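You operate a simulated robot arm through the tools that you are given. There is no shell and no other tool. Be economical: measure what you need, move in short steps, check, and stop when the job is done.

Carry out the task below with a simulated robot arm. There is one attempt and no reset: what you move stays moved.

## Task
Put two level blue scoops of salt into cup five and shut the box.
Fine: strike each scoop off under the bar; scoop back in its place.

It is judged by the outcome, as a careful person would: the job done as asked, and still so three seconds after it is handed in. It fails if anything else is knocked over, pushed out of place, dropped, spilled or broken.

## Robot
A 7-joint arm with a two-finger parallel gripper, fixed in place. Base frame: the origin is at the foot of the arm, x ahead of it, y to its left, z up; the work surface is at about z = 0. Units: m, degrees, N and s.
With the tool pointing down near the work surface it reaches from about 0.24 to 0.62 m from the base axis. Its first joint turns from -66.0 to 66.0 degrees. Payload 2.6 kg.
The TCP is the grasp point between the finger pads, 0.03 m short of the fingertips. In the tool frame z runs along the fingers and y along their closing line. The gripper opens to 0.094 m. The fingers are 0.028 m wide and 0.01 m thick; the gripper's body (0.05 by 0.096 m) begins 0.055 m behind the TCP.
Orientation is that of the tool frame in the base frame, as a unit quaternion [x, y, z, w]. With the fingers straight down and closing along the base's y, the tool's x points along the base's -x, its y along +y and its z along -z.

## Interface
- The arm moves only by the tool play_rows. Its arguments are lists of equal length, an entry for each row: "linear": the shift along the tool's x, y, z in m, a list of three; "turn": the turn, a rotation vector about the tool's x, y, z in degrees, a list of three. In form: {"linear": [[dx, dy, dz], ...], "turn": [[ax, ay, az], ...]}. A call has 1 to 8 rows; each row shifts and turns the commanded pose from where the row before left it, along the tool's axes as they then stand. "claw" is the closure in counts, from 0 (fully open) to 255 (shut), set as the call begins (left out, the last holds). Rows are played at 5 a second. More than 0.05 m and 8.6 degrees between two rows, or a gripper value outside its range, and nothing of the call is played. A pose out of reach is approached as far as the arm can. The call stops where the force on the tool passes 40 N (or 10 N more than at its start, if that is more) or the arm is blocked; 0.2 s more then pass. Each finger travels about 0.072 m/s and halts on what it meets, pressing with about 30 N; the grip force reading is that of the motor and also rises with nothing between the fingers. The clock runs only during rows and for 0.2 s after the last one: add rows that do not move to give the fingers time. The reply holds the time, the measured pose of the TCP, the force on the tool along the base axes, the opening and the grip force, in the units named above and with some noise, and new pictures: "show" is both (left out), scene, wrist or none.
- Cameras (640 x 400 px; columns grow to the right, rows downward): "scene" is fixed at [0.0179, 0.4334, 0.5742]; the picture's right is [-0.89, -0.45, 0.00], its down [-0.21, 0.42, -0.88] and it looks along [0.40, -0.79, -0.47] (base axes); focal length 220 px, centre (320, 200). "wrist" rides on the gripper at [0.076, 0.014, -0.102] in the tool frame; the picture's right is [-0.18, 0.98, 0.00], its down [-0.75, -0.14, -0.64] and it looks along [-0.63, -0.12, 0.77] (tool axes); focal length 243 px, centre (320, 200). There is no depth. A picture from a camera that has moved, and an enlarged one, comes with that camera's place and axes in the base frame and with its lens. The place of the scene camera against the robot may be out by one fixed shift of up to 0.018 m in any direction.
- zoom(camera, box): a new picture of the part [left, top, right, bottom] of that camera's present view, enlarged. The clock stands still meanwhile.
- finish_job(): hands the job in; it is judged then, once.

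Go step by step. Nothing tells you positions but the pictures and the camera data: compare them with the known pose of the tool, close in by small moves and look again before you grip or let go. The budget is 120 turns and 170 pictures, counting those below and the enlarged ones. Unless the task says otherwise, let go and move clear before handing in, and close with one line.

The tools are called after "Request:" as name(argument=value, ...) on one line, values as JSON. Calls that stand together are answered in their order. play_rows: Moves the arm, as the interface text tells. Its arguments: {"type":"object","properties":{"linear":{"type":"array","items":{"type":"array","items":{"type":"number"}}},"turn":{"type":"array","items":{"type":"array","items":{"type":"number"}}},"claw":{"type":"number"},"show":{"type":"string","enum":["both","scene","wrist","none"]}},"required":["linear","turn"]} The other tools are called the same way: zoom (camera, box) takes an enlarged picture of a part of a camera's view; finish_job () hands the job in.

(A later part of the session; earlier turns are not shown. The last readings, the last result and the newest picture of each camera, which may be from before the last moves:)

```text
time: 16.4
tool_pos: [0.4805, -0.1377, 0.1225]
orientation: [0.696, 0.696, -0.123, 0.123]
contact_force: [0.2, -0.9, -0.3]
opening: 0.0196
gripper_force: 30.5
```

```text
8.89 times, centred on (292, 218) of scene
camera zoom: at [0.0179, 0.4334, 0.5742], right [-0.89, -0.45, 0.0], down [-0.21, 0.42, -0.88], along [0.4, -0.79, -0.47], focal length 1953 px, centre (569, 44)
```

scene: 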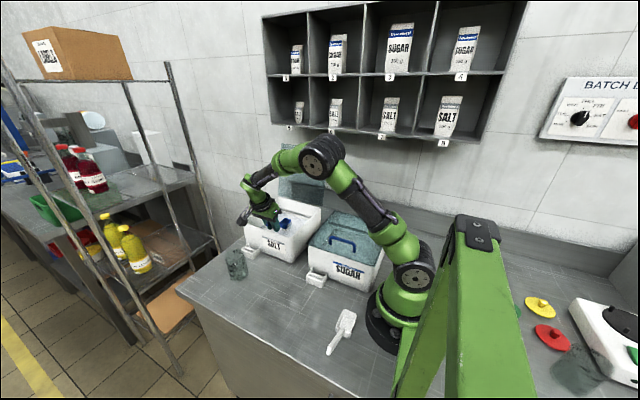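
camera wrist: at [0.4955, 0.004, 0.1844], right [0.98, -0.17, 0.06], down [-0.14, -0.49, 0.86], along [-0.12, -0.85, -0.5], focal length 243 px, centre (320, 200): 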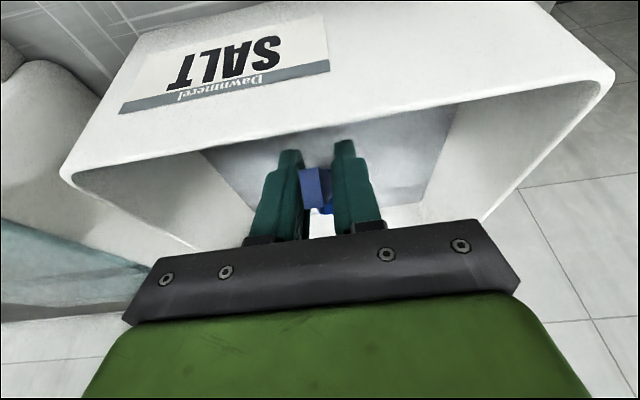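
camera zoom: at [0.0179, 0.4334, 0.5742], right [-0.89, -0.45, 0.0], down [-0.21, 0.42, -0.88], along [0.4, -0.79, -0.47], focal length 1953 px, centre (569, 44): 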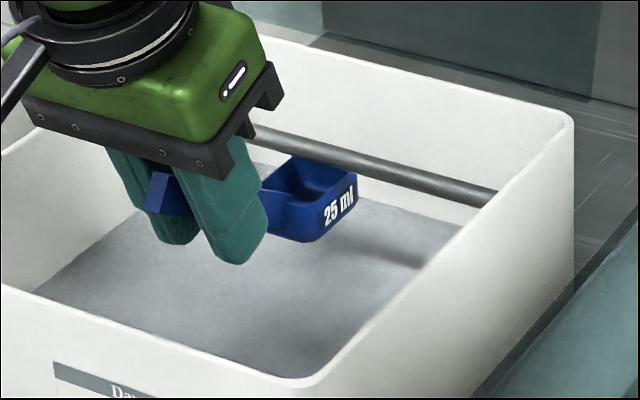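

The bar now covers the bowl's front rim. I'll raise in 2 mm steps until I feel contact.

Request:
play_rows(linear=[[-0.0007, 0, -0.0019], [0, 0, 0]], turn=[[0, 0, 0], [0, 0, 0]], show="none")

Request:
play_rows(linear=[[-0.0007, 0, -0.0019], [0, 0, 0]], turn=[[0, 0, 0], [0, 0, 0]], show="none")

Request:
zoom(camera="scene", box=[260, 195, 324, 240])

```text
time: 17.0
tool_pos: [0.4806, -0.1386, 0.1235]
orientation: [0.697, 0.696, -0.122, 0.124]
contact_force: [-0.1, 0.3, -1.3]
opening: 0.0194
gripper_force: 30.3
```

```text
time: 17.6
tool_pos: [0.4796, -0.1391, 0.126]
orientation: [0.697, 0.696, -0.123, 0.123]
contact_force: [0.4, 0.9, -0.7]
opening: 0.0193
gripper_force: 30.2
```

```text
8.89 times, centred on (292, 218) of scene
camera zoom: at [0.0179, 0.4334, 0.5742], right [-0.89, -0.45, 0.0], down [-0.21, 0.42, -0.88], along [0.4, -0.79, -0.47], focal length 1953 px, centre (569, 44)
```

zoom: 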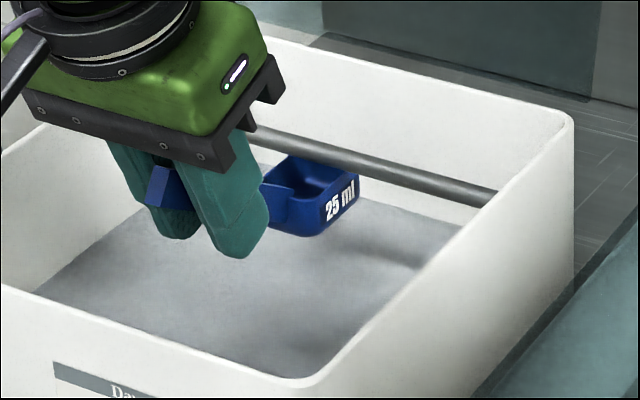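

Request:
play_rows(linear=[[-0.0005, 0, -0.0014], [0, 0, 0]], turn=[[0, 0, 0], [0, 0, 0]], show="none")

Request:
play_rows(linear=[[-0.0005, 0, -0.0014], [0, 0, 0]], turn=[[0, 0, 0], [0, 0, 0]], show="none")

Request:
zoom(camera="scene", box=[276, 200, 308, 225])

```text
time: 18.2
tool_pos: [0.4802, -0.1384, 0.1264]
orientation: [0.697, 0.696, -0.123, 0.123]
contact_force: [0.0, 0.1, -0.5]
opening: 0.0195
gripper_force: 29.5
```

```text
time: 18.8
tool_pos: [0.4797, -0.1377, 0.1273]
orientation: [0.697, 0.696, -0.123, 0.123]
contact_force: [0.0, -0.3, -0.9]
opening: 0.0197
gripper_force: 30.0
```

```text
16.00 times, centred on (292, 212) of scene
camera zoom: at [0.0179, 0.4334, 0.5742], right [-0.89, -0.45, 0.0], down [-0.21, 0.42, -0.88], along [0.4, -0.79, -0.47], focal length 3516 px, centre (768, 0)
```

zoom: 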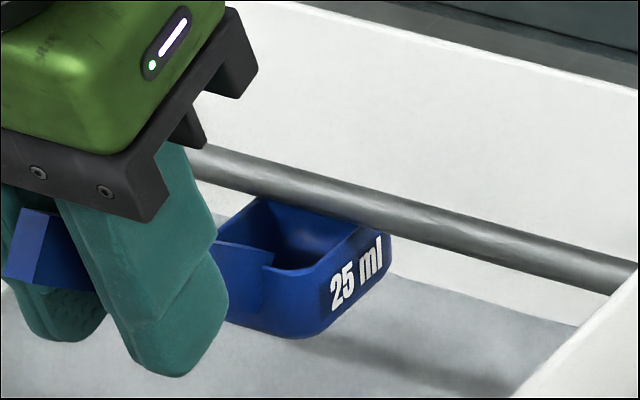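

Request:
play_rows(linear=[[-0.0007, 0, -0.0019], [0, 0, 0], [0, 0, 0]], turn=[[0, 0, 0], [0, 0, 0], [0, 0, 0]], show="none")

Request:
play_rows(linear=[[-0.0007, 0, -0.0019], [0, 0, 0], [0, 0, 0]], turn=[[0, 0, 0], [0, 0, 0], [0, 0, 0]], show="none")

Request:
zoom(camera="scene", box=[276, 200, 308, 225])

```text
time: 19.6
tool_pos: [0.4796, -0.1379, 0.1289]
orientation: [0.697, 0.696, -0.123, 0.123]
contact_force: [-0.3, -1.4, -0.4]
opening: 0.0193
gripper_force: 29.8
```

```text
time: 20.4
tool_pos: [0.4794, -0.1395, 0.1326]
orientation: [0.697, 0.696, -0.122, 0.124]
contact_force: [0.3, 0.1, -0.4]
opening: 0.0195
gripper_force: 29.6
```

```text
16.00 times, centred on (292, 212) of scene
camera zoom: at [0.0179, 0.4334, 0.5742], right [-0.89, -0.45, 0.0], down [-0.21, 0.42, -0.88], along [0.4, -0.79, -0.47], focal length 3516 px, centre (768, 0)
```

zoom: 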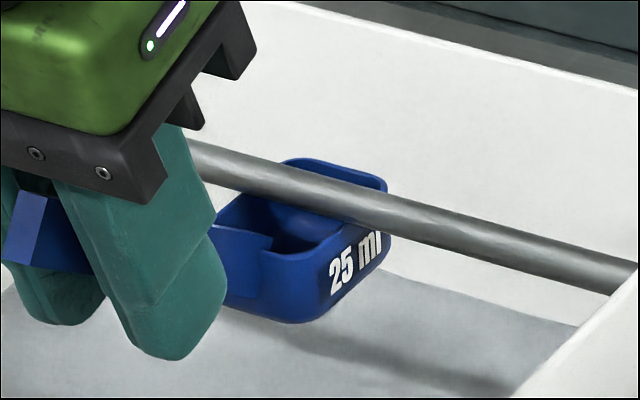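

The bar now crosses over the bowl and contact should be near. I'll use 1 mm steps.

Request:
play_rows(linear=[[-0.0004, 0, -0.001], [0, 0, 0], [0, 0, 0]], turn=[[0, 0, 0], [0, 0, 0], [0, 0, 0]], show="none")

Request:
play_rows(linear=[[-0.0004, 0, -0.001], [0, 0, 0], [0, 0, 0]], turn=[[0, 0, 0], [0, 0, 0], [0, 0, 0]], show="none")

Request:
play_rows(linear=[[-0.0004, 0, -0.001], [0, 0, 0], [0, 0, 0]], turn=[[0, 0, 0], [0, 0, 0], [0, 0, 0]], show="none")

Request:
zoom(camera="scene", box=[276, 200, 308, 225])

```text
time: 21.2
tool_pos: [0.4801, -0.1387, 0.1338]
orientation: [0.697, 0.695, -0.124, 0.123]
contact_force: [-0.1, -0.4, -0.9]
opening: 0.0194
gripper_force: 30.3
```

```text
time: 22.0
tool_pos: [0.4796, -0.1384, 0.1338]
orientation: [0.697, 0.696, -0.122, 0.123]
contact_force: [-0.1, -0.2, -0.7]
opening: 0.0194
gripper_force: 30.2
```

```text
time: 22.8
tool_pos: [0.4805, -0.1387, 0.1353]
orientation: [0.696, 0.696, -0.123, 0.123]
contact_force: [-0.5, -0.8, -3.6]
opening: 0.0192
gripper_force: 29.7
```

```text
16.00 times, centred on (292, 212) of scene
camera zoom: at [0.018, 0.4334, 0.5742], right [-0.89, -0.45, 0.0], down [-0.21, 0.42, -0.88], along [0.4, -0.79, -0.47], focal length 3516 px, centre (768, 0)
```

zoom: 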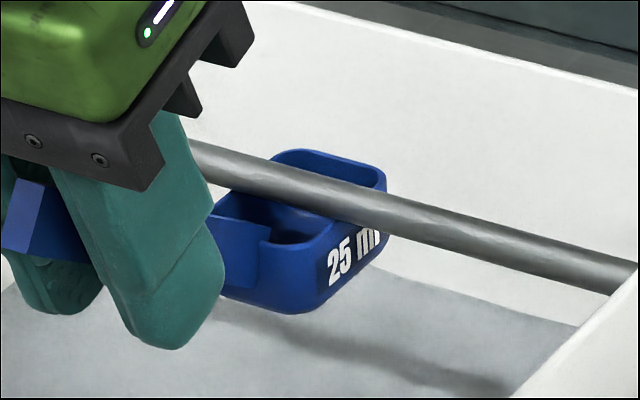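

Contact (3.6 N) is at about TCP z 0.135, so the bar's underside is at rim height z≈0.105. I'll back out from under the bar and tilt the nose down 30° above the salt.

Request:
play_rows(linear=[[0.00684, 0, 0.0188], [0.0456, 0, -0.0166], [-0.0017, 0, -0.0084], [-0.0006, 0, -0.0086], [0.0005, 0, -0.0086], [0.0016, 0, -0.0084], [0, 0, 0]], turn=[[0, 0, 0], [0, 0, 0], [0, 7.5, 0], [0, 7.5, 0], [0, 7.5, 0], [0, 7.5, 0], [0, 0, 0]], show="both")

Request:
zoom(camera="scene", box=[230, 190, 330, 270])

```text
time: 24.4
tool_pos: [0.4817, -0.0849, 0.1499]
orientation: [0.705, 0.704, 0.063, -0.062]
contact_force: [-0.9, 0.6, -0.4]
opening: 0.0195
gripper_force: 30.0
camera wrist: at [0.4954, -0.0301, 0.2644], right [0.98, -0.18, -0.03], down [-0.14, -0.85, 0.5], along [-0.12, -0.49, -0.87], focal length 243 px, centre (320, 200)
```

scene: 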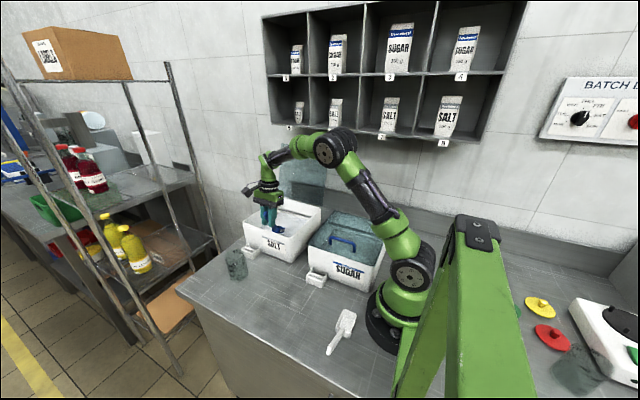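
wrist: 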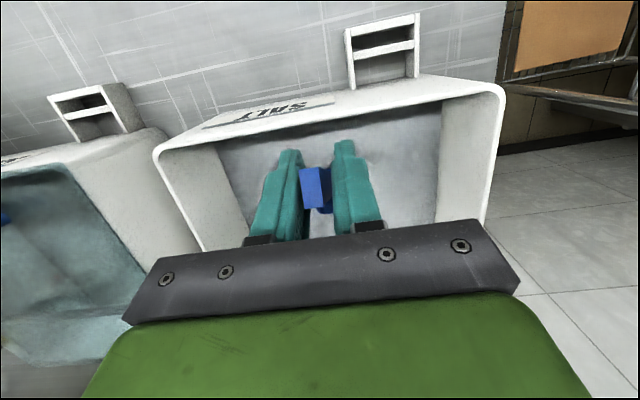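

```text
5.00 times, centred on (280, 230) of scene
camera zoom: at [0.0179, 0.4334, 0.5742], right [-0.89, -0.45, 0.0], down [-0.21, 0.42, -0.88], along [0.4, -0.79, -0.47], focal length 1099 px, centre (520, 50)
```

zoom: 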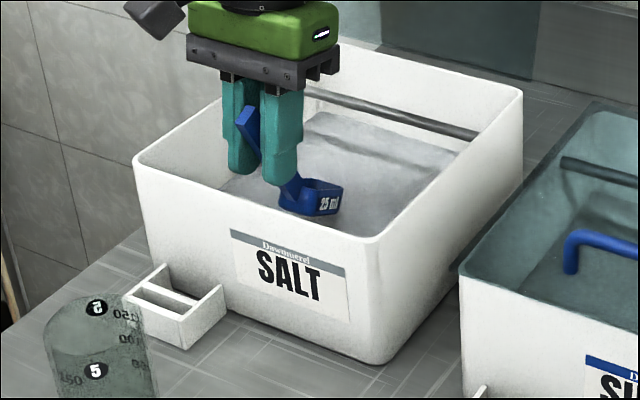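

The pose matches what I commanded. Now the dig: plunge, sweep forward while levelling, then push.

Request:
play_rows(linear=[[-0.0046, 0, 0.0175], [-0.0046, 0, 0.0175], [-0.011, 0, 0.009], [-0.0097, 0, 0.0103], [-0.0083, 0, 0.0115], [-0.0067, 0, 0.0125], [-0.0141, 0, 0.0051], [0, 0, 0]], turn=[[0, 0, 0], [0, 0, 0], [0, -7.5, 0], [0, -7.5, 0], [0, -7.5, 0], [0, -7.5, 0], [0, 0, 0], [0, 0, 0]], show="none")

Request:
zoom(camera="scene", box=[230, 190, 330, 270])

```text
time: 26.2
tool_pos: [0.4797, -0.1418, 0.0711]
orientation: [0.697, 0.696, -0.122, 0.123]
contact_force: [-0.2, 1.3, -0.2]
opening: 0.0194
gripper_force: 30.3
```

```text
5.00 times, centred on (280, 230) of scene
camera zoom: at [0.0179, 0.4334, 0.5742], right [-0.89, -0.45, 0.0], down [-0.21, 0.42, -0.88], along [0.4, -0.79, -0.47], focal length 1099 px, centre (520, 50)
```

zoom: 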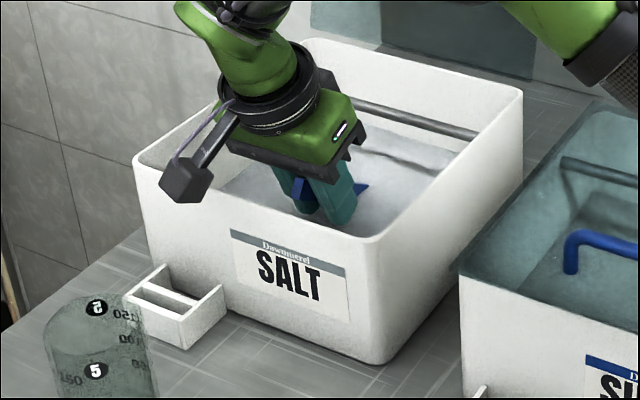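

The bowl is below the salt surface. I'll lift a little and back away from the bar to see how full it is.

Request:
play_rows(linear=[[-0.0051, 0, -0.0141], [-0.0051, 0, -0.0141], [0.0216, 0, -0.0079], [0.0216, 0, -0.0079], [0, 0, 0]], turn=[[0, 0, 0], [0, 0, 0], [0, 0, 0], [0, 0, 0], [0, 0, 0]], show="none")

Request:
zoom(camera="scene", box=[250, 195, 314, 240])

```text
time: 27.4
tool_pos: [0.48, -0.0937, 0.1011]
orientation: [0.697, 0.696, -0.122, 0.122]
contact_force: [0.7, -0.1, -0.4]
opening: 0.0197
gripper_force: 29.8
```

```text
8.89 times, centred on (282, 218) of scene
camera zoom: at [0.0179, 0.4334, 0.5742], right [-0.89, -0.45, 0.0], down [-0.21, 0.42, -0.88], along [0.4, -0.79, -0.47], focal length 1953 px, centre (658, 44)
```

zoom: 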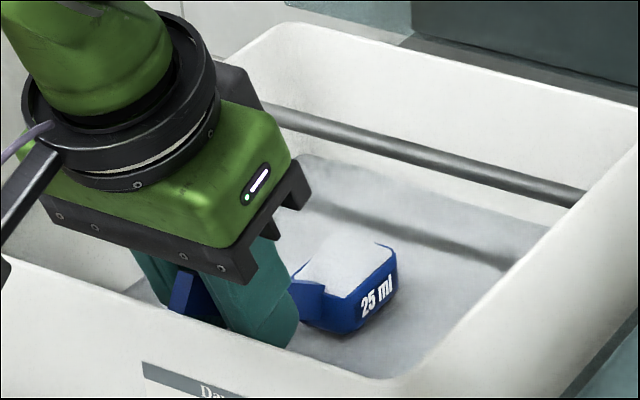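

The bowl is heaped. I'll raise it to strike height and push it slowly under the bar.

Request:
play_rows(linear=[[-0.00573, 0, -0.01574], [-0.00573, 0, -0.01574], [-0.0111, 0, 0.00404], [-0.0111, 0, 0.00404], [-0.0111, 0, 0.00404], [-0.0111, 0, 0.00404], [-0.0111, 0, 0.00404], [0, 0, 0]], turn=[[0, 0, 0], [0, 0, 0], [0, 0, 0], [0, 0, 0], [0, 0, 0], [0, 0, 0], [0, 0, 0], [0, 0, 0]], show="none")

Request:
zoom(camera="scene", box=[260, 195, 324, 240])

```text
time: 29.2
tool_pos: [0.4798, -0.1538, 0.1344]
orientation: [0.697, 0.696, -0.123, 0.123]
contact_force: [0.0, 0.3, -1.2]
opening: 0.0196
gripper_force: 29.9
```

```text
8.89 times, centred on (292, 218) of scene
camera zoom: at [0.0179, 0.4334, 0.5742], right [-0.89, -0.45, 0.0], down [-0.21, 0.42, -0.88], along [0.4, -0.79, -0.47], focal length 1953 px, centre (569, 44)
```

zoom: 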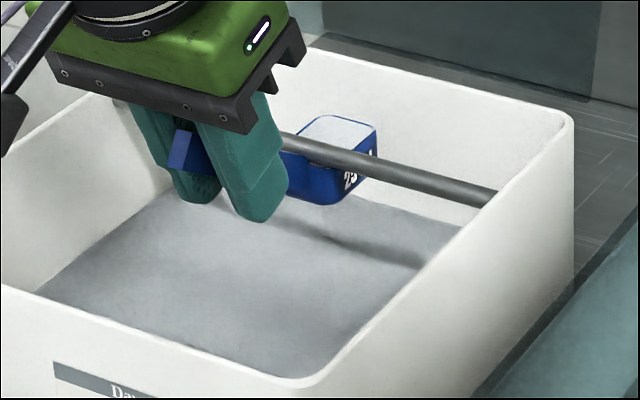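

The front part is level. I'll push a few mm more so the bar reaches the back of the bowl, then look.

Request:
play_rows(linear=[[-0.0047, 0, 0.0017], [0, 0, 0]], turn=[[0, 0, 0], [0, 0, 0]], show="none")

Request:
zoom(camera="scene", box=[276, 200, 308, 225])

```text
time: 29.8
tool_pos: [0.4792, -0.1585, 0.1346]
orientation: [0.696, 0.696, -0.123, 0.124]
contact_force: [0.1, 0.1, -2.2]
opening: 0.0193
gripper_force: 29.9
```

```text
16.00 times, centred on (292, 212) of scene
camera zoom: at [0.0179, 0.4334, 0.5742], right [-0.89, -0.45, 0.0], down [-0.21, 0.42, -0.88], along [0.4, -0.79, -0.47], focal length 3516 px, centre (768, 0)
```

zoom: 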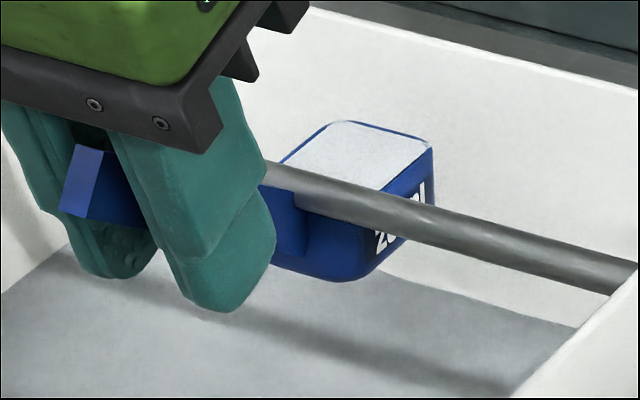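

It is struck level to the back. I'll lower 3 mm, back out from under the bar and check the fill.

Request:
play_rows(linear=[[0.00103, 0, 0.00282], [0.02, 0, -0.0073], [0.02, 0, -0.0073], [0.02, 0, -0.0073], [0, 0, 0]], turn=[[0, 0, 0], [0, 0, 0], [0, 0, 0], [0, 0, 0], [0, 0, 0]], show="none")

Request:
zoom(camera="scene", box=[262, 205, 310, 240])

```text
time: 31.0
tool_pos: [0.4789, -0.0953, 0.1307]
orientation: [0.697, 0.696, -0.123, 0.123]
contact_force: [-0.2, 0.6, -0.2]
opening: 0.0193
gripper_force: 30.4
```

```text
11.43 times, centred on (286, 222) of scene
camera zoom: at [0.0179, 0.4334, 0.5742], right [-0.89, -0.45, 0.0], down [-0.21, 0.42, -0.88], along [0.4, -0.79, -0.47], focal length 2511 px, centre (709, -57)
```

zoom: 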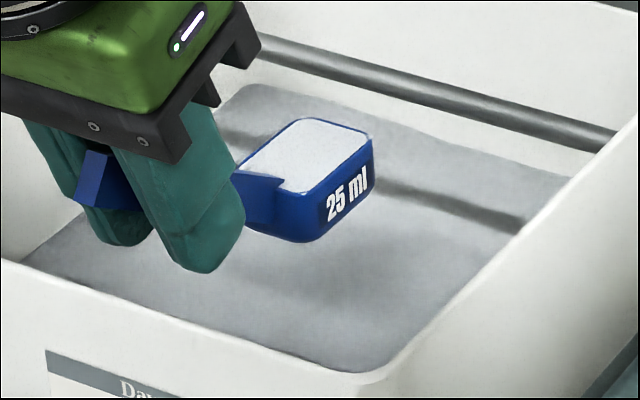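

The scoop is full and level. I'll lift it straight up, then carry it level to cup 5 at about (0.505, 0.065).

Request:
play_rows(linear=[[-0.006, 0, -0.01645], [-0.006, 0, -0.01645], [-0.006, 0, -0.01645], [-0.006, 0, -0.01645], [0.01, 0.001, -0.0037], [0.02, 0.003, -0.0073], [0.02, 0.003, -0.0073], [0.02, 0.003, -0.0073]], turn=[[0, 0, 0], [0, 0, 0], [0, 0, 0], [0, 0, 0], [0, 0, 0], [0, 0, 0], [0, 0, 0], [0, 0, 0]], show="none")

Request:
play_rows(linear=[[0.025, 0.003, -0.0091], [0.025, 0.003, -0.0091], [0.025, 0.003, -0.0091], [0.025, 0.003, -0.0091], [0.025, 0.003, -0.0091], [0.025, 0.002, -0.0091], [0.012, 0.002, -0.0044], [0, 0, 0]], turn=[[0, 0, 0], [0, 0, 0], [0, 0, 0], [0, 0, 0], [0, 0, 0], [0, 0, 0], [0, 0, 0], [0, 0, 0]], show="both")

Request:
zoom(camera="scene", box=[190, 210, 290, 290])

```text
time: 32.8
tool_pos: [0.4905, -0.0201, 0.201]
orientation: [0.696, 0.697, -0.123, 0.124]
contact_force: [-0.9, -0.5, -0.3]
opening: 0.0197
gripper_force: 30.4
```

```text
time: 34.6
tool_pos: [0.5081, 0.1532, 0.2009]
orientation: [0.697, 0.696, -0.123, 0.123]
contact_force: [0.8, -0.3, -0.3]
opening: 0.0193
gripper_force: 30.1
camera wrist: at [0.5233, 0.2571, 0.2727], right [0.98, -0.17, 0.06], down [-0.14, -0.49, 0.86], along [-0.12, -0.86, -0.5], focal length 243 px, centre (320, 200)
```

scene: 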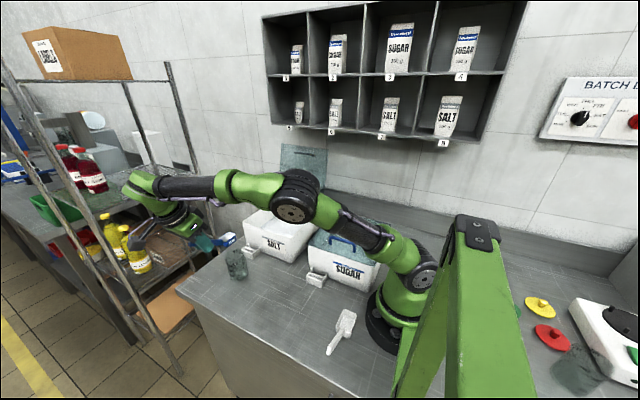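
wrist: 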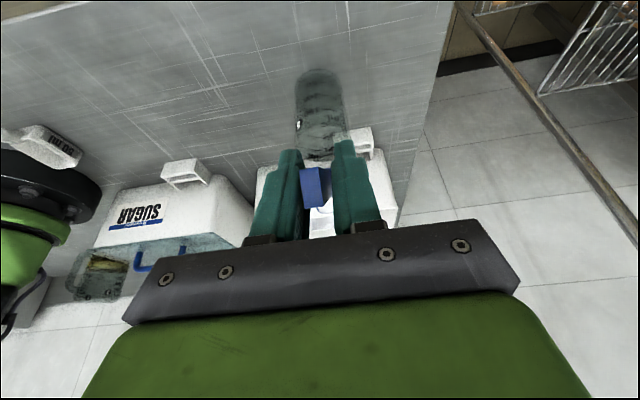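

```text
5.00 times, centred on (240, 250) of scene
camera zoom: at [0.0179, 0.4334, 0.5742], right [-0.89, -0.45, 0.0], down [-0.21, 0.42, -0.88], along [0.4, -0.79, -0.47], focal length 1099 px, centre (720, -50)
```

zoom: 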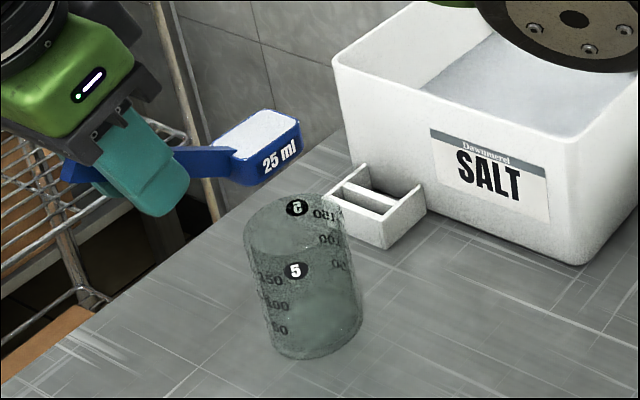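

Request:
zoom(camera="wrist", box=[256, 50, 384, 170])

```text
3.33 times, centred on (320, 110) of wrist
camera zoom: at [0.5233, 0.2571, 0.2727], right [0.98, -0.17, 0.06], down [-0.14, -0.49, 0.86], along [-0.12, -0.86, -0.5], focal length 809 px, centre (320, 500)
```

zoom: 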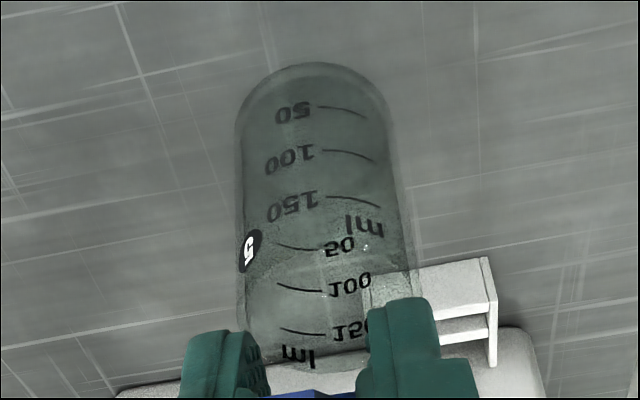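

The cup centre is about (0.505, 0.060) and its top is at z≈0.085. I'll come down and begin tilting about the lip, checking before the salt flows.

Request:
play_rows(linear=[[0.0242, 0, 0.0231], [-0.0079, 0, -0.0078], [-0.0082, 0, -0.0078], [0, 0, 0]], turn=[[0, 0, 0], [0, 7.5, 0], [0, 7.5, 0], [0, 0, 0]], show="wrist")

Request:
zoom(camera="scene", box=[190, 210, 290, 290])

Request:
zoom(camera="wrist", box=[230, 80, 410, 240])

```text
time: 35.6
tool_pos: [0.5079, 0.1571, 0.1899]
orientation: [0.707, 0.706, -0.031, 0.03]
contact_force: [-0.6, 0.3, 0.1]
opening: 0.0195
gripper_force: 30.1
camera wrist: at [0.5231, 0.2395, 0.2868], right [0.98, -0.18, 0.02], down [-0.14, -0.7, 0.7], along [-0.12, -0.69, -0.71], focal length 243 px, centre (320, 200)
```

wrist: 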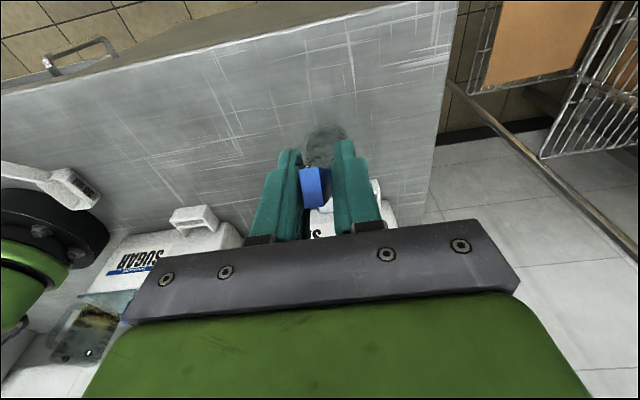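

```text
5.00 times, centred on (240, 250) of scene
camera zoom: at [0.0179, 0.4334, 0.5742], right [-0.89, -0.45, 0.0], down [-0.21, 0.42, -0.88], along [0.4, -0.79, -0.47], focal length 1099 px, centre (720, -50)
```

zoom: 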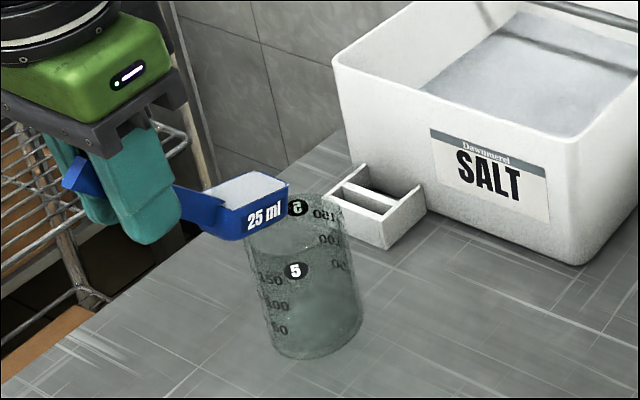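

```text
2.50 times, centred on (320, 160) of wrist
camera zoom: at [0.5231, 0.2395, 0.2868], right [0.98, -0.18, 0.02], down [-0.14, -0.7, 0.7], along [-0.12, -0.69, -0.71], focal length 606 px, centre (320, 300)
```

zoom: 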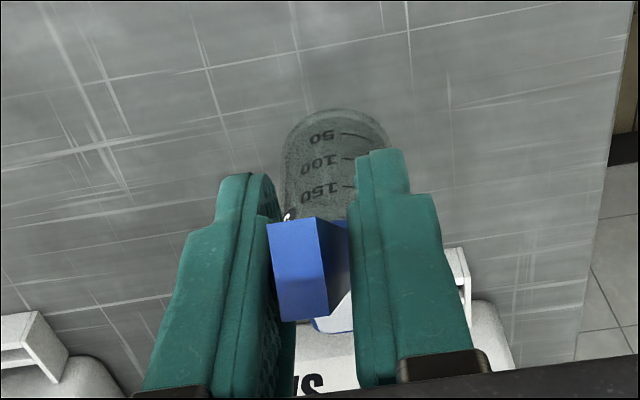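

The lip is over the cup, about 5 mm on the +y side of centre, which suits the forward flow. I'll continue tilting with a small centring shift.

Request:
play_rows(linear=[[-0.0117, -0.003, -0.0074], [-0.0092, 0, -0.0076], [-0.0095, 0, -0.0077], [0, 0, 0]], turn=[[0, 7.5, 0], [0, 7.5, 0], [0, 7.5, 0], [0, 0, 0]], show="none")

Request:
zoom(camera="scene", box=[200, 220, 280, 284])

```text
time: 36.6
tool_pos: [0.5066, 0.1252, 0.2136]
orientation: [0.699, 0.699, 0.108, -0.108]
contact_force: [-0.1, -0.5, -0.7]
opening: 0.0193
gripper_force: 30.0
```

```text
6.25 times, centred on (240, 252) of scene
camera zoom: at [0.0179, 0.4334, 0.5742], right [-0.89, -0.45, 0.0], down [-0.21, 0.42, -0.88], along [0.4, -0.79, -0.47], focal length 1373 px, centre (820, -125)
```

zoom: 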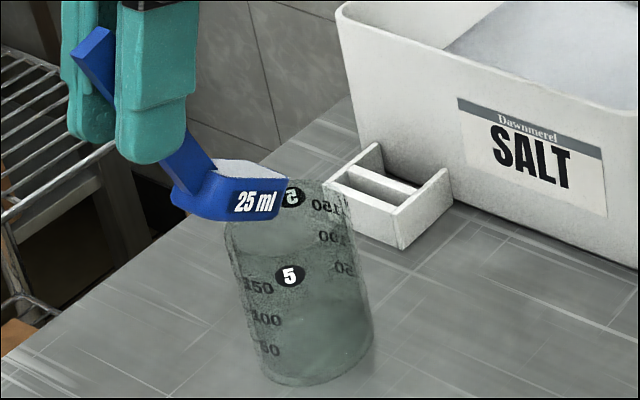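

No salt has flowed yet at 38°. I'll shift slightly towards the cup centre and tilt on.

Request:
play_rows(linear=[[-0.013, -0.005, -0.0076], [-0.0102, 0, -0.0079], [0, 0, 0]], turn=[[0, 7.5, 0], [0, 7.5, 0], [0, 0, 0]], show="none")

Request:
zoom(camera="scene", box=[200, 220, 280, 284])

```text
time: 37.4
tool_pos: [0.5014, 0.0987, 0.2185]
orientation: [0.679, 0.678, 0.2, -0.198]
contact_force: [-0.2, 0.4, -0.6]
opening: 0.0194
gripper_force: 30.5
```

```text
6.25 times, centred on (240, 252) of scene
camera zoom: at [0.0179, 0.4334, 0.5742], right [-0.89, -0.45, 0.0], down [-0.21, 0.42, -0.88], along [0.4, -0.79, -0.47], focal length 1373 px, centre (820, -125)
```

zoom: 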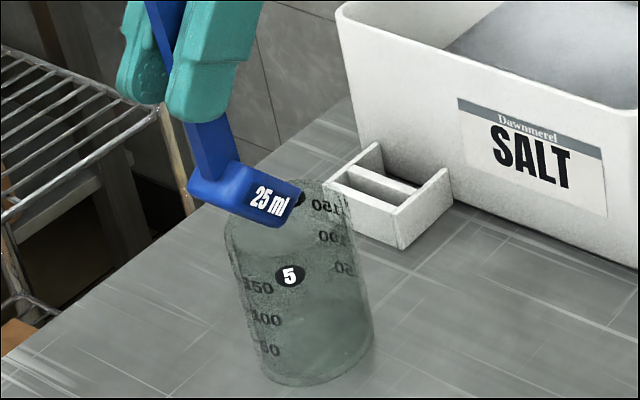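

Tilt is now about 52° and the lip is over the cup mouth. I'll continue to 90°.

Request:
play_rows(linear=[[-0.0106, 0, -0.008], [-0.0102, 0, -0.0091], [-0.0104, 0, -0.0093], [0, 0, 0]], turn=[[0, 7.5, 0], [0, 7.5, 0], [0, 7.5, 0], [0, 0, 0]], show="scene")

Request:
zoom(camera="scene", box=[200, 220, 280, 284])

```text
time: 38.4
tool_pos: [0.5017, 0.0577, 0.2173]
orientation: [0.627, 0.627, 0.327, -0.327]
contact_force: [0.0, 0.1, -0.4]
opening: 0.0193
gripper_force: 30.2
```

scene: 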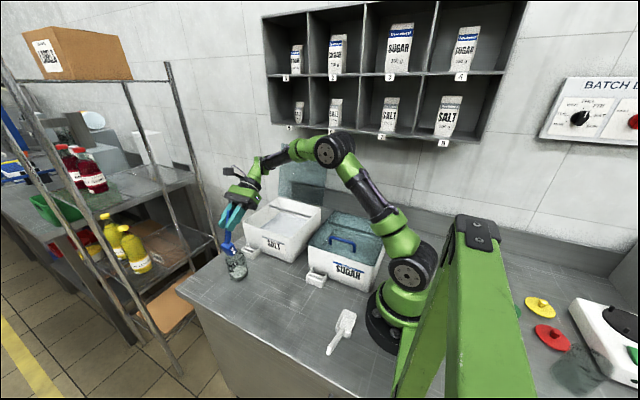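

```text
6.25 times, centred on (240, 252) of scene
camera zoom: at [0.018, 0.4334, 0.5742], right [-0.89, -0.45, 0.0], down [-0.21, 0.42, -0.88], along [0.4, -0.79, -0.47], focal length 1373 px, centre (820, -125)
```

zoom: 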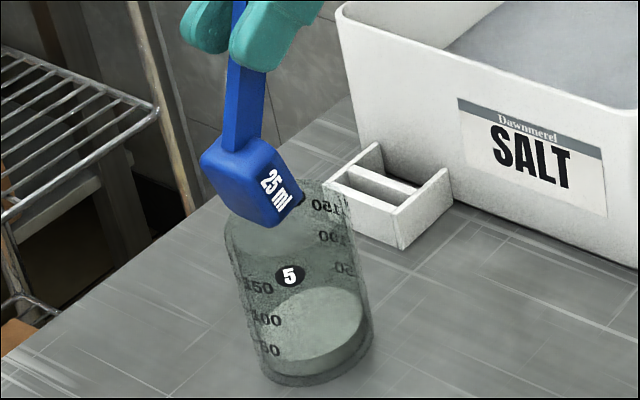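

The salt is pouring into the cup. I'll finish the tilt to 90° and hold briefly to empty the bowl.

Request:
play_rows(linear=[[-0.009, 0, -0.0106], [-0.009, 0, -0.0107], [0, 0, 0], [0, 0, 0], [0, 0, 0]], turn=[[0, 7.5, 0], [0, 7.5, 0], [0, 0, 0], [0, 0, 0], [0, 0, 0]], show="none")

Request:
zoom(camera="scene", box=[200, 220, 280, 284])

```text
time: 39.6
tool_pos: [0.502, 0.0293, 0.213]
orientation: [0.579, 0.579, 0.406, -0.405]
contact_force: [-0.3, 0.4, -0.3]
opening: 0.0197
gripper_force: 29.9
```

```text
6.25 times, centred on (240, 252) of scene
camera zoom: at [0.0179, 0.4334, 0.5742], right [-0.89, -0.45, 0.0], down [-0.21, 0.42, -0.88], along [0.4, -0.79, -0.47], focal length 1373 px, centre (820, -125)
```

zoom: 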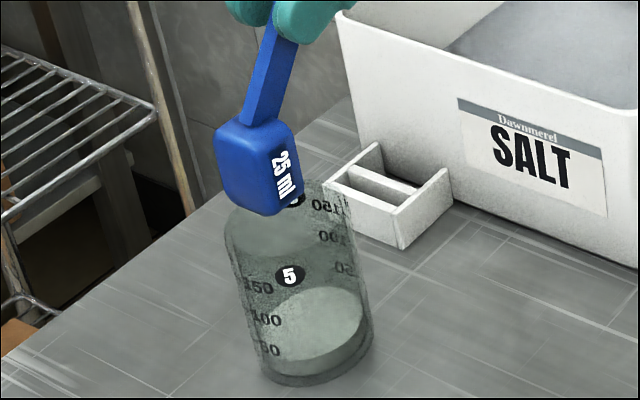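

One level scoop is in the cup. I'll lift, untilt to 30° while moving back over the box, and go to x≈0.455 for fresh salt.

Request:
play_rows(linear=[[0.0376, 0, -0.0137], [-0.0049, -0.0059, -0.0134], [-0.0066, -0.0059, -0.0126], [-0.0082, -0.0059, -0.0117], [-0.0096, -0.0059, -0.0105], [-0.0109, -0.0059, -0.0092], [-0.012, -0.0059, -0.0077], [-0.0129, -0.0059, -0.006]], turn=[[0, 0, 0], [0, -7.5, 0], [0, -7.5, 0], [0, -7.5, 0], [0, -7.5, 0], [0, -7.5, 0], [0, -7.5, 0], [0, -7.5, 0]], show="none")

Request:
play_rows(linear=[[-0.0136, -0.0059, -0.0043], [0, 0, 0]], turn=[[0, -7.5, 0], [0, 0, 0]], show="both")

Request:
zoom(camera="scene", box=[200, 190, 330, 290])

```text
time: 41.4
tool_pos: [0.4578, -0.07, 0.2544]
orientation: [0.699, 0.699, 0.107, -0.106]
contact_force: [-0.1, 0.5, -0.3]
opening: 0.0192
gripper_force: 29.9
```

```text
time: 42.0
tool_pos: [0.4542, -0.0843, 0.2527]
orientation: [0.705, 0.704, 0.062, -0.061]
contact_force: [0.2, -0.7, -1.3]
opening: 0.0194
gripper_force: 30.0
camera wrist: at [0.4682, -0.0289, 0.3686], right [0.98, -0.18, -0.03], down [-0.14, -0.85, 0.5], along [-0.12, -0.49, -0.86], focal length 243 px, centre (320, 200)
```

scene: 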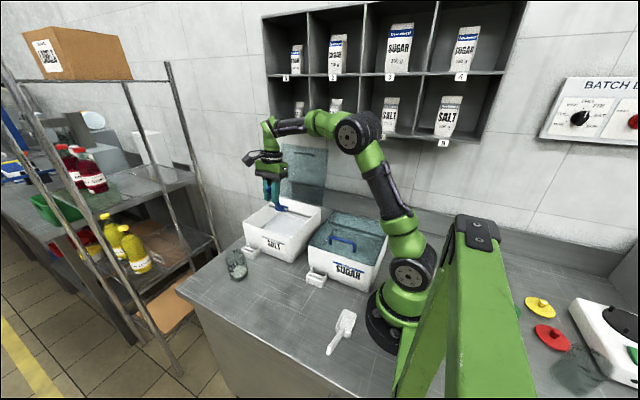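
wrist: 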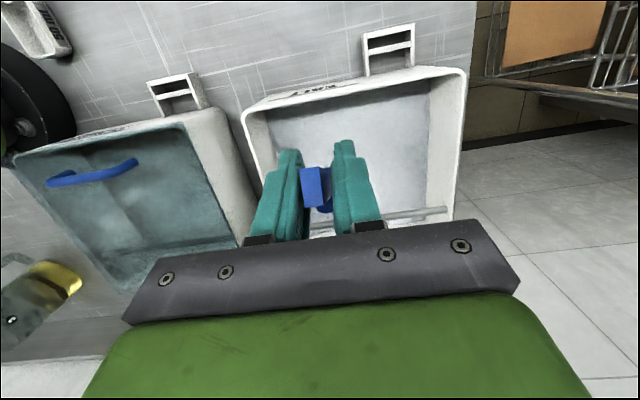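

```text
4.00 times, centred on (265, 240) of scene
camera zoom: at [0.0179, 0.4334, 0.5742], right [-0.89, -0.45, 0.0], down [-0.21, 0.42, -0.88], along [0.4, -0.79, -0.47], focal length 879 px, centre (540, 40)
```

zoom: 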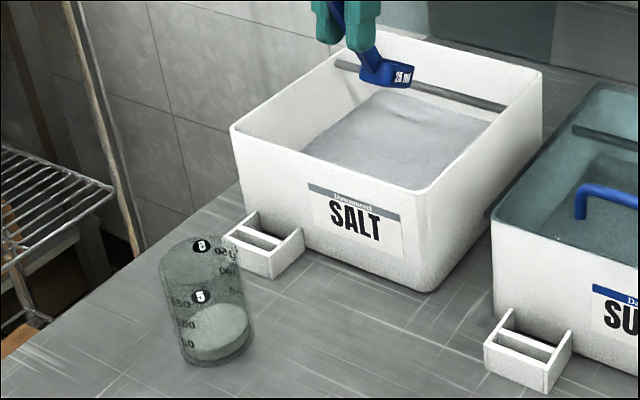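

Cup 5 holds the first scoop and nothing was spilled. I'll repeat the dig.

Request:
play_rows(linear=[[-0.006, 0, 0.0338], [-0.006, 0, 0.0338], [-0.006, 0, 0.0338], [0, 0, 0]], turn=[[0, 0, 0], [0, 0, 0], [0, 0, 0], [0, 0, 0]], show="none")

Request:
play_rows(linear=[[-0.0046, 0, 0.0175], [-0.0046, 0, 0.0175], [-0.011, 0, 0.009], [-0.0097, 0, 0.0103], [-0.0083, 0, 0.0115], [-0.0067, 0, 0.0125], [-0.0141, 0, 0.0051], [0, 0, 0]], turn=[[0, 0, 0], [0, 0, 0], [0, -7.5, 0], [0, -7.5, 0], [0, -7.5, 0], [0, -7.5, 0], [0, 0, 0], [0, 0, 0]], show="none")

Request:
play_rows(linear=[[-0.0051, 0, -0.0141], [-0.0051, 0, -0.0141], [0.0216, 0, -0.0079], [0.0216, 0, -0.0079], [0, 0, 0]], turn=[[0, 0, 0], [0, 0, 0], [0, 0, 0], [0, 0, 0], [0, 0, 0]], show="none")

Request:
zoom(camera="scene", box=[250, 195, 314, 240])

```text
time: 43.0
tool_pos: [0.4525, -0.0854, 0.1526]
orientation: [0.706, 0.703, 0.062, -0.061]
contact_force: [-0.4, -0.3, -1.6]
opening: 0.0193
gripper_force: 29.8
```

```text
time: 44.8
tool_pos: [0.4545, -0.1395, 0.0733]
orientation: [0.697, 0.696, -0.123, 0.124]
contact_force: [-0.4, -0.1, -1.7]
opening: 0.0195
gripper_force: 29.9
```

```text
time: 46.0
tool_pos: [0.4546, -0.0936, 0.1023]
orientation: [0.697, 0.696, -0.122, 0.124]
contact_force: [0.2, 0.8, -0.4]
opening: 0.0195
gripper_force: 30.4
```

```text
8.89 times, centred on (282, 218) of scene
camera zoom: at [0.0179, 0.4334, 0.5742], right [-0.89, -0.45, 0.0], down [-0.21, 0.42, -0.88], along [0.4, -0.79, -0.47], focal length 1953 px, centre (658, 44)
```

zoom: 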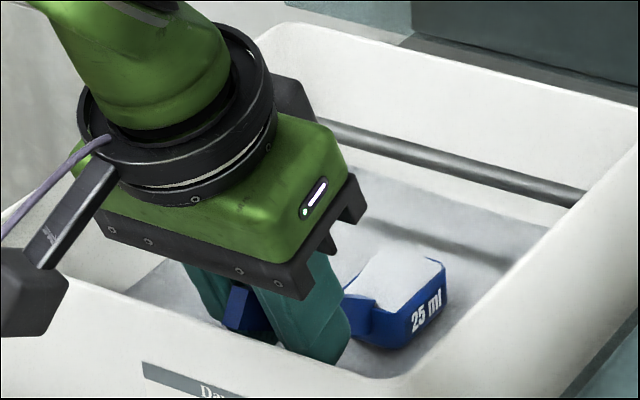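

It is heaped again. I'll raise it to just under strike height, about 1 mm low, and push under the bar.

Request:
play_rows(linear=[[-0.00539, 0, -0.0148], [-0.00539, 0, -0.0148], [-0.0111, 0, 0.00404], [-0.0111, 0, 0.00404], [-0.0111, 0, 0.00404], [-0.0111, 0, 0.00404], [-0.0111, 0, 0.00404], [0, 0, 0]], turn=[[0, 0, 0], [0, 0, 0], [0, 0, 0], [0, 0, 0], [0, 0, 0], [0, 0, 0], [0, 0, 0], [0, 0, 0]], show="none")

Request:
zoom(camera="scene", box=[276, 200, 324, 235])

```text
time: 47.8
tool_pos: [0.4528, -0.1525, 0.133]
orientation: [0.696, 0.696, -0.123, 0.123]
contact_force: [-0.2, -0.2, -1.6]
opening: 0.0194
gripper_force: 30.5
```

```text
11.43 times, centred on (300, 218) of scene
camera zoom: at [0.0179, 0.4334, 0.5742], right [-0.89, -0.45, 0.0], down [-0.21, 0.42, -0.88], along [0.4, -0.79, -0.47], focal length 2511 px, centre (549, 0)
```

zoom: 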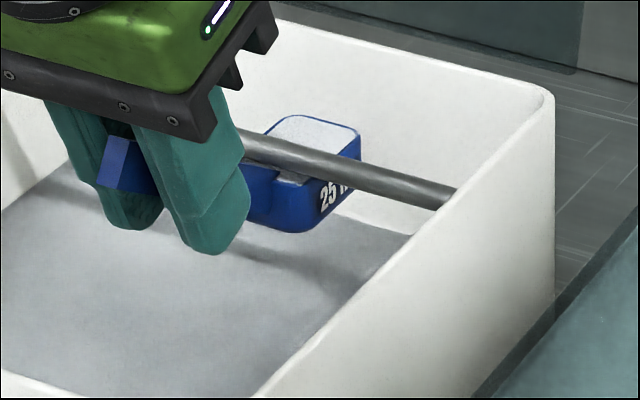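

The front is already level. I'll feel up to the bar in small steps to confirm the height.

Request:
play_rows(linear=[[-0.00024, 0, -0.00066], [0, 0, 0], [0, 0, 0]], turn=[[0, 0, 0], [0, 0, 0], [0, 0, 0]], show="none")

Request:
play_rows(linear=[[-0.00024, 0, -0.00066], [0, 0, 0], [0, 0, 0]], turn=[[0, 0, 0], [0, 0, 0], [0, 0, 0]], show="none")

```text
time: 48.6
tool_pos: [0.4529, -0.1529, 0.1351]
orientation: [0.697, 0.696, -0.123, 0.123]
contact_force: [-0.3, 0.0, -0.1]
opening: 0.0193
gripper_force: 30.4
```

```text
time: 49.4
tool_pos: [0.4544, -0.1529, 0.1352]
orientation: [0.697, 0.696, -0.122, 0.123]
contact_force: [0.0, -0.1, -0.7]
opening: 0.0194
gripper_force: 30.0
```

Request:
play_rows(linear=[[-0.00024, 0, -0.00066], [0, 0, 0], [0, 0, 0]], turn=[[0, 0, 0], [0, 0, 0], [0, 0, 0]], show="none")

Request:
zoom(camera="scene", box=[284, 203, 316, 228])

```text
time: 50.2
tool_pos: [0.4544, -0.1538, 0.1362]
orientation: [0.697, 0.696, -0.123, 0.123]
contact_force: [0.0, 0.0, -1.0]
opening: 0.0196
gripper_force: 30.0
```

```text
16.00 times, centred on (300, 216) of scene
camera zoom: at [0.0179, 0.4334, 0.5742], right [-0.89, -0.45, 0.0], down [-0.21, 0.42, -0.88], along [0.4, -0.79, -0.47], focal length 3516 px, centre (640, -48)
```

zoom: 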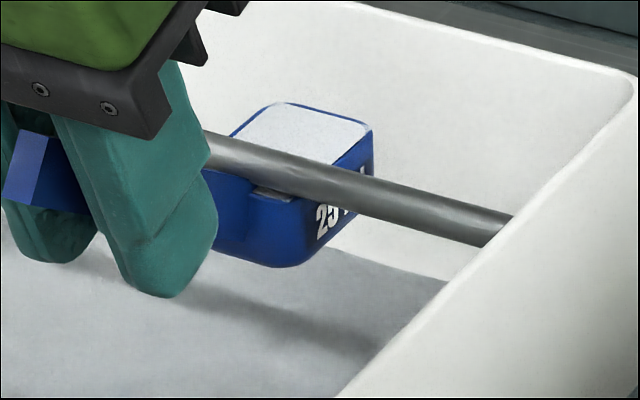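

It's at the bar now. I'll push the last 5 mm and draw the whole bowl back under the bar at this height.

Request:
play_rows(linear=[[-0.0047, 0, 0.0017], [0, 0, 0], [0.012, 0, -0.00437], [0.012, 0, -0.00437], [0.012, 0, -0.00437], [0.012, 0, -0.00437], [0.012, 0, -0.00437], [0, 0, 0]], turn=[[0, 0, 0], [0, 0, 0], [0, 0, 0], [0, 0, 0], [0, 0, 0], [0, 0, 0], [0, 0, 0], [0, 0, 0]], show="none")

Request:
zoom(camera="scene", box=[266, 205, 314, 240])

```text
time: 52.0
tool_pos: [0.4543, -0.0946, 0.1356]
orientation: [0.696, 0.697, -0.122, 0.122]
contact_force: [0.1, 0.3, -0.3]
opening: 0.0194
gripper_force: 30.1
```

```text
11.43 times, centred on (290, 222) of scene
camera zoom: at [0.0179, 0.4334, 0.5742], right [-0.89, -0.45, 0.0], down [-0.21, 0.42, -0.88], along [0.4, -0.79, -0.47], focal length 2511 px, centre (663, -57)
```

zoom: 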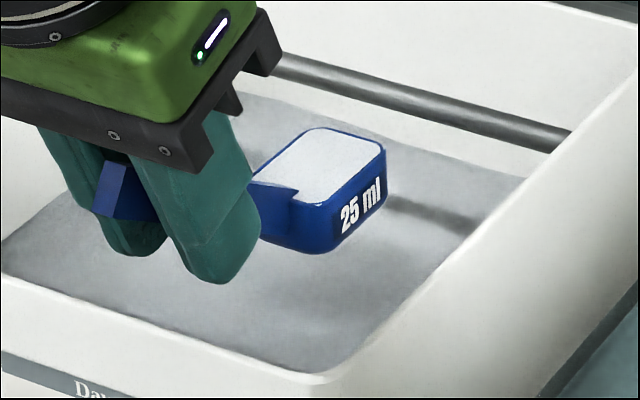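

The second scoop is level. I'll lift it and carry it to the cup.

Request:
play_rows(linear=[[-0.00556, 0, -0.01527], [-0.00556, 0, -0.01527], [-0.00556, 0, -0.01527], [-0.00556, 0, -0.01527], [0.01, 0.002, -0.0036], [0.02, 0.004, -0.0073], [0.02, 0.004, -0.0073], [0.02, 0.004, -0.0073]], turn=[[0, 0, 0], [0, 0, 0], [0, 0, 0], [0, 0, 0], [0, 0, 0], [0, 0, 0], [0, 0, 0], [0, 0, 0]], show="none")

Request:
play_rows(linear=[[0.025, 0.005, -0.0091], [0.025, 0.005, -0.0091], [0.025, 0.005, -0.0091], [0.025, 0.005, -0.0091], [0.025, 0.005, -0.0091], [0.025, 0.005, -0.0091], [0.0211, 0.0037, -0.0077], [0, 0, 0]], turn=[[0, 0, 0], [0, 0, 0], [0, 0, 0], [0, 0, 0], [0, 0, 0], [0, 0, 0], [0, 0, 0], [0, 0, 0]], show="none")

Request:
zoom(camera="scene", box=[190, 210, 290, 290])

```text
time: 53.8
tool_pos: [0.4695, -0.0201, 0.2011]
orientation: [0.697, 0.696, -0.123, 0.123]
contact_force: [-0.3, -0.7, -1.2]
opening: 0.0194
gripper_force: 30.2
```

```text
time: 55.6
tool_pos: [0.5007, 0.1616, 0.2019]
orientation: [0.697, 0.696, -0.123, 0.123]
contact_force: [0.1, -0.7, -0.8]
opening: 0.0196
gripper_force: 30.4
```

```text
5.00 times, centred on (240, 250) of scene
camera zoom: at [0.0179, 0.4334, 0.5742], right [-0.89, -0.45, 0.0], down [-0.21, 0.42, -0.88], along [0.4, -0.79, -0.47], focal length 1099 px, centre (720, -50)
```

zoom: 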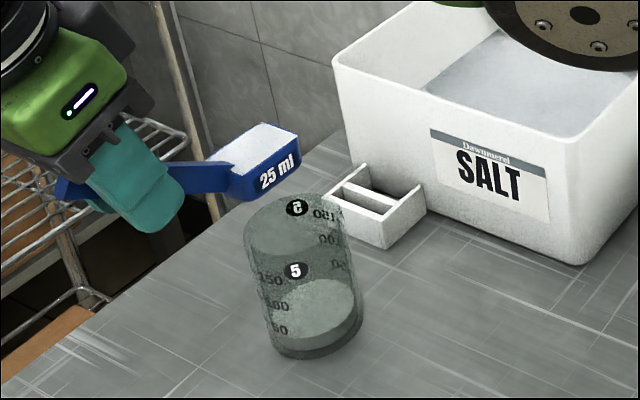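

It's level and full over the cup. I'll run the same lip-centred pour as before.

Request:
play_rows(linear=[[0.0103, 0, 0.0282], [-0.0079, 0, -0.0078], [-0.0082, 0, -0.0078], [-0.0087, 0, -0.0077], [-0.0092, 0, -0.0076], [-0.0095, 0, -0.0077], [0, 0, 0]], turn=[[0, 0, 0], [0, 7.5, 0], [0, 7.5, 0], [0, 7.5, 0], [0, 7.5, 0], [0, 7.5, 0], [0, 0, 0]], show="none")

Request:
zoom(camera="scene", box=[200, 220, 280, 284])

```text
time: 57.2
tool_pos: [0.5018, 0.1229, 0.2129]
orientation: [0.699, 0.698, 0.109, -0.108]
contact_force: [0.4, -0.2, -1.6]
opening: 0.0196
gripper_force: 30.3
```

```text
6.25 times, centred on (240, 252) of scene
camera zoom: at [0.0179, 0.4334, 0.5742], right [-0.89, -0.45, 0.0], down [-0.21, 0.42, -0.88], along [0.4, -0.79, -0.47], focal length 1373 px, centre (820, -125)
```

zoom: 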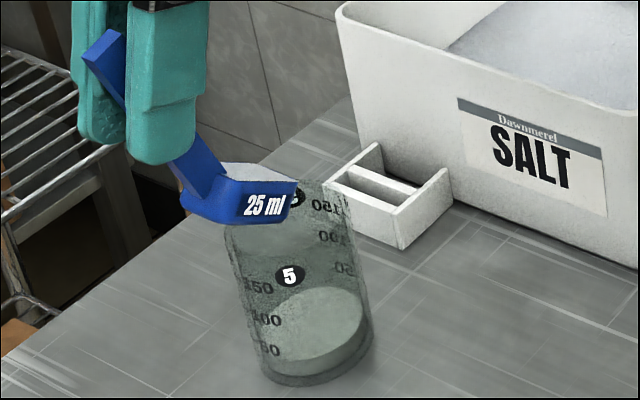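

The lip is in the same place as for the first pour, so I'll finish the tilt.

Request:
play_rows(linear=[[-0.0102, 0, -0.0067], [-0.0102, 0, -0.0079], [-0.0106, 0, -0.008], [-0.0102, 0, -0.0091], [-0.0104, 0, -0.0093], [-0.009, 0, -0.0106], [-0.009, 0, -0.0107], [0, 0, 0]], turn=[[0, 7.5, 0], [0, 7.5, 0], [0, 7.5, 0], [0, 7.5, 0], [0, 7.5, 0], [0, 7.5, 0], [0, 7.5, 0], [0, 0, 0]], show="none")

Request:
play_rows(linear=[[0, 0, 0], [0, 0, 0], [0, 0, 0]], turn=[[0, 0, 0], [0, 0, 0], [0, 0, 0]], show="none")

Request:
zoom(camera="scene", box=[200, 220, 280, 284])

```text
time: 59.0
tool_pos: [0.5009, 0.0291, 0.215]
orientation: [0.578, 0.579, 0.407, -0.406]
contact_force: [0.1, -0.4, -0.3]
opening: 0.0193
gripper_force: 29.9
```

```text
time: 59.8
tool_pos: [0.5012, 0.0302, 0.214]
orientation: [0.579, 0.579, 0.406, -0.405]
contact_force: [-0.4, 0.4, -0.4]
opening: 0.0195
gripper_force: 30.2
```

```text
6.25 times, centred on (240, 252) of scene
camera zoom: at [0.0179, 0.4334, 0.5742], right [-0.89, -0.45, 0.0], down [-0.21, 0.42, -0.88], along [0.4, -0.79, -0.47], focal length 1373 px, centre (820, -125)
```

zoom: 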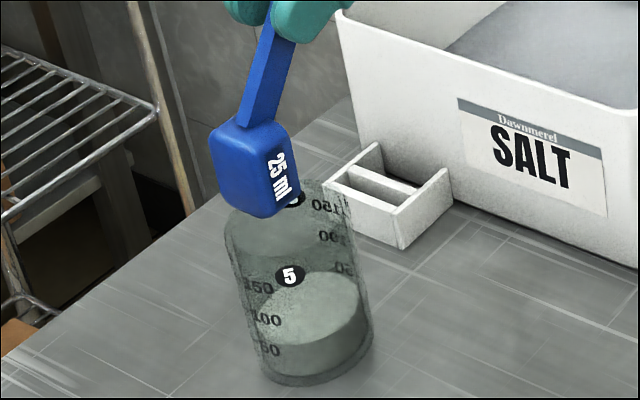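

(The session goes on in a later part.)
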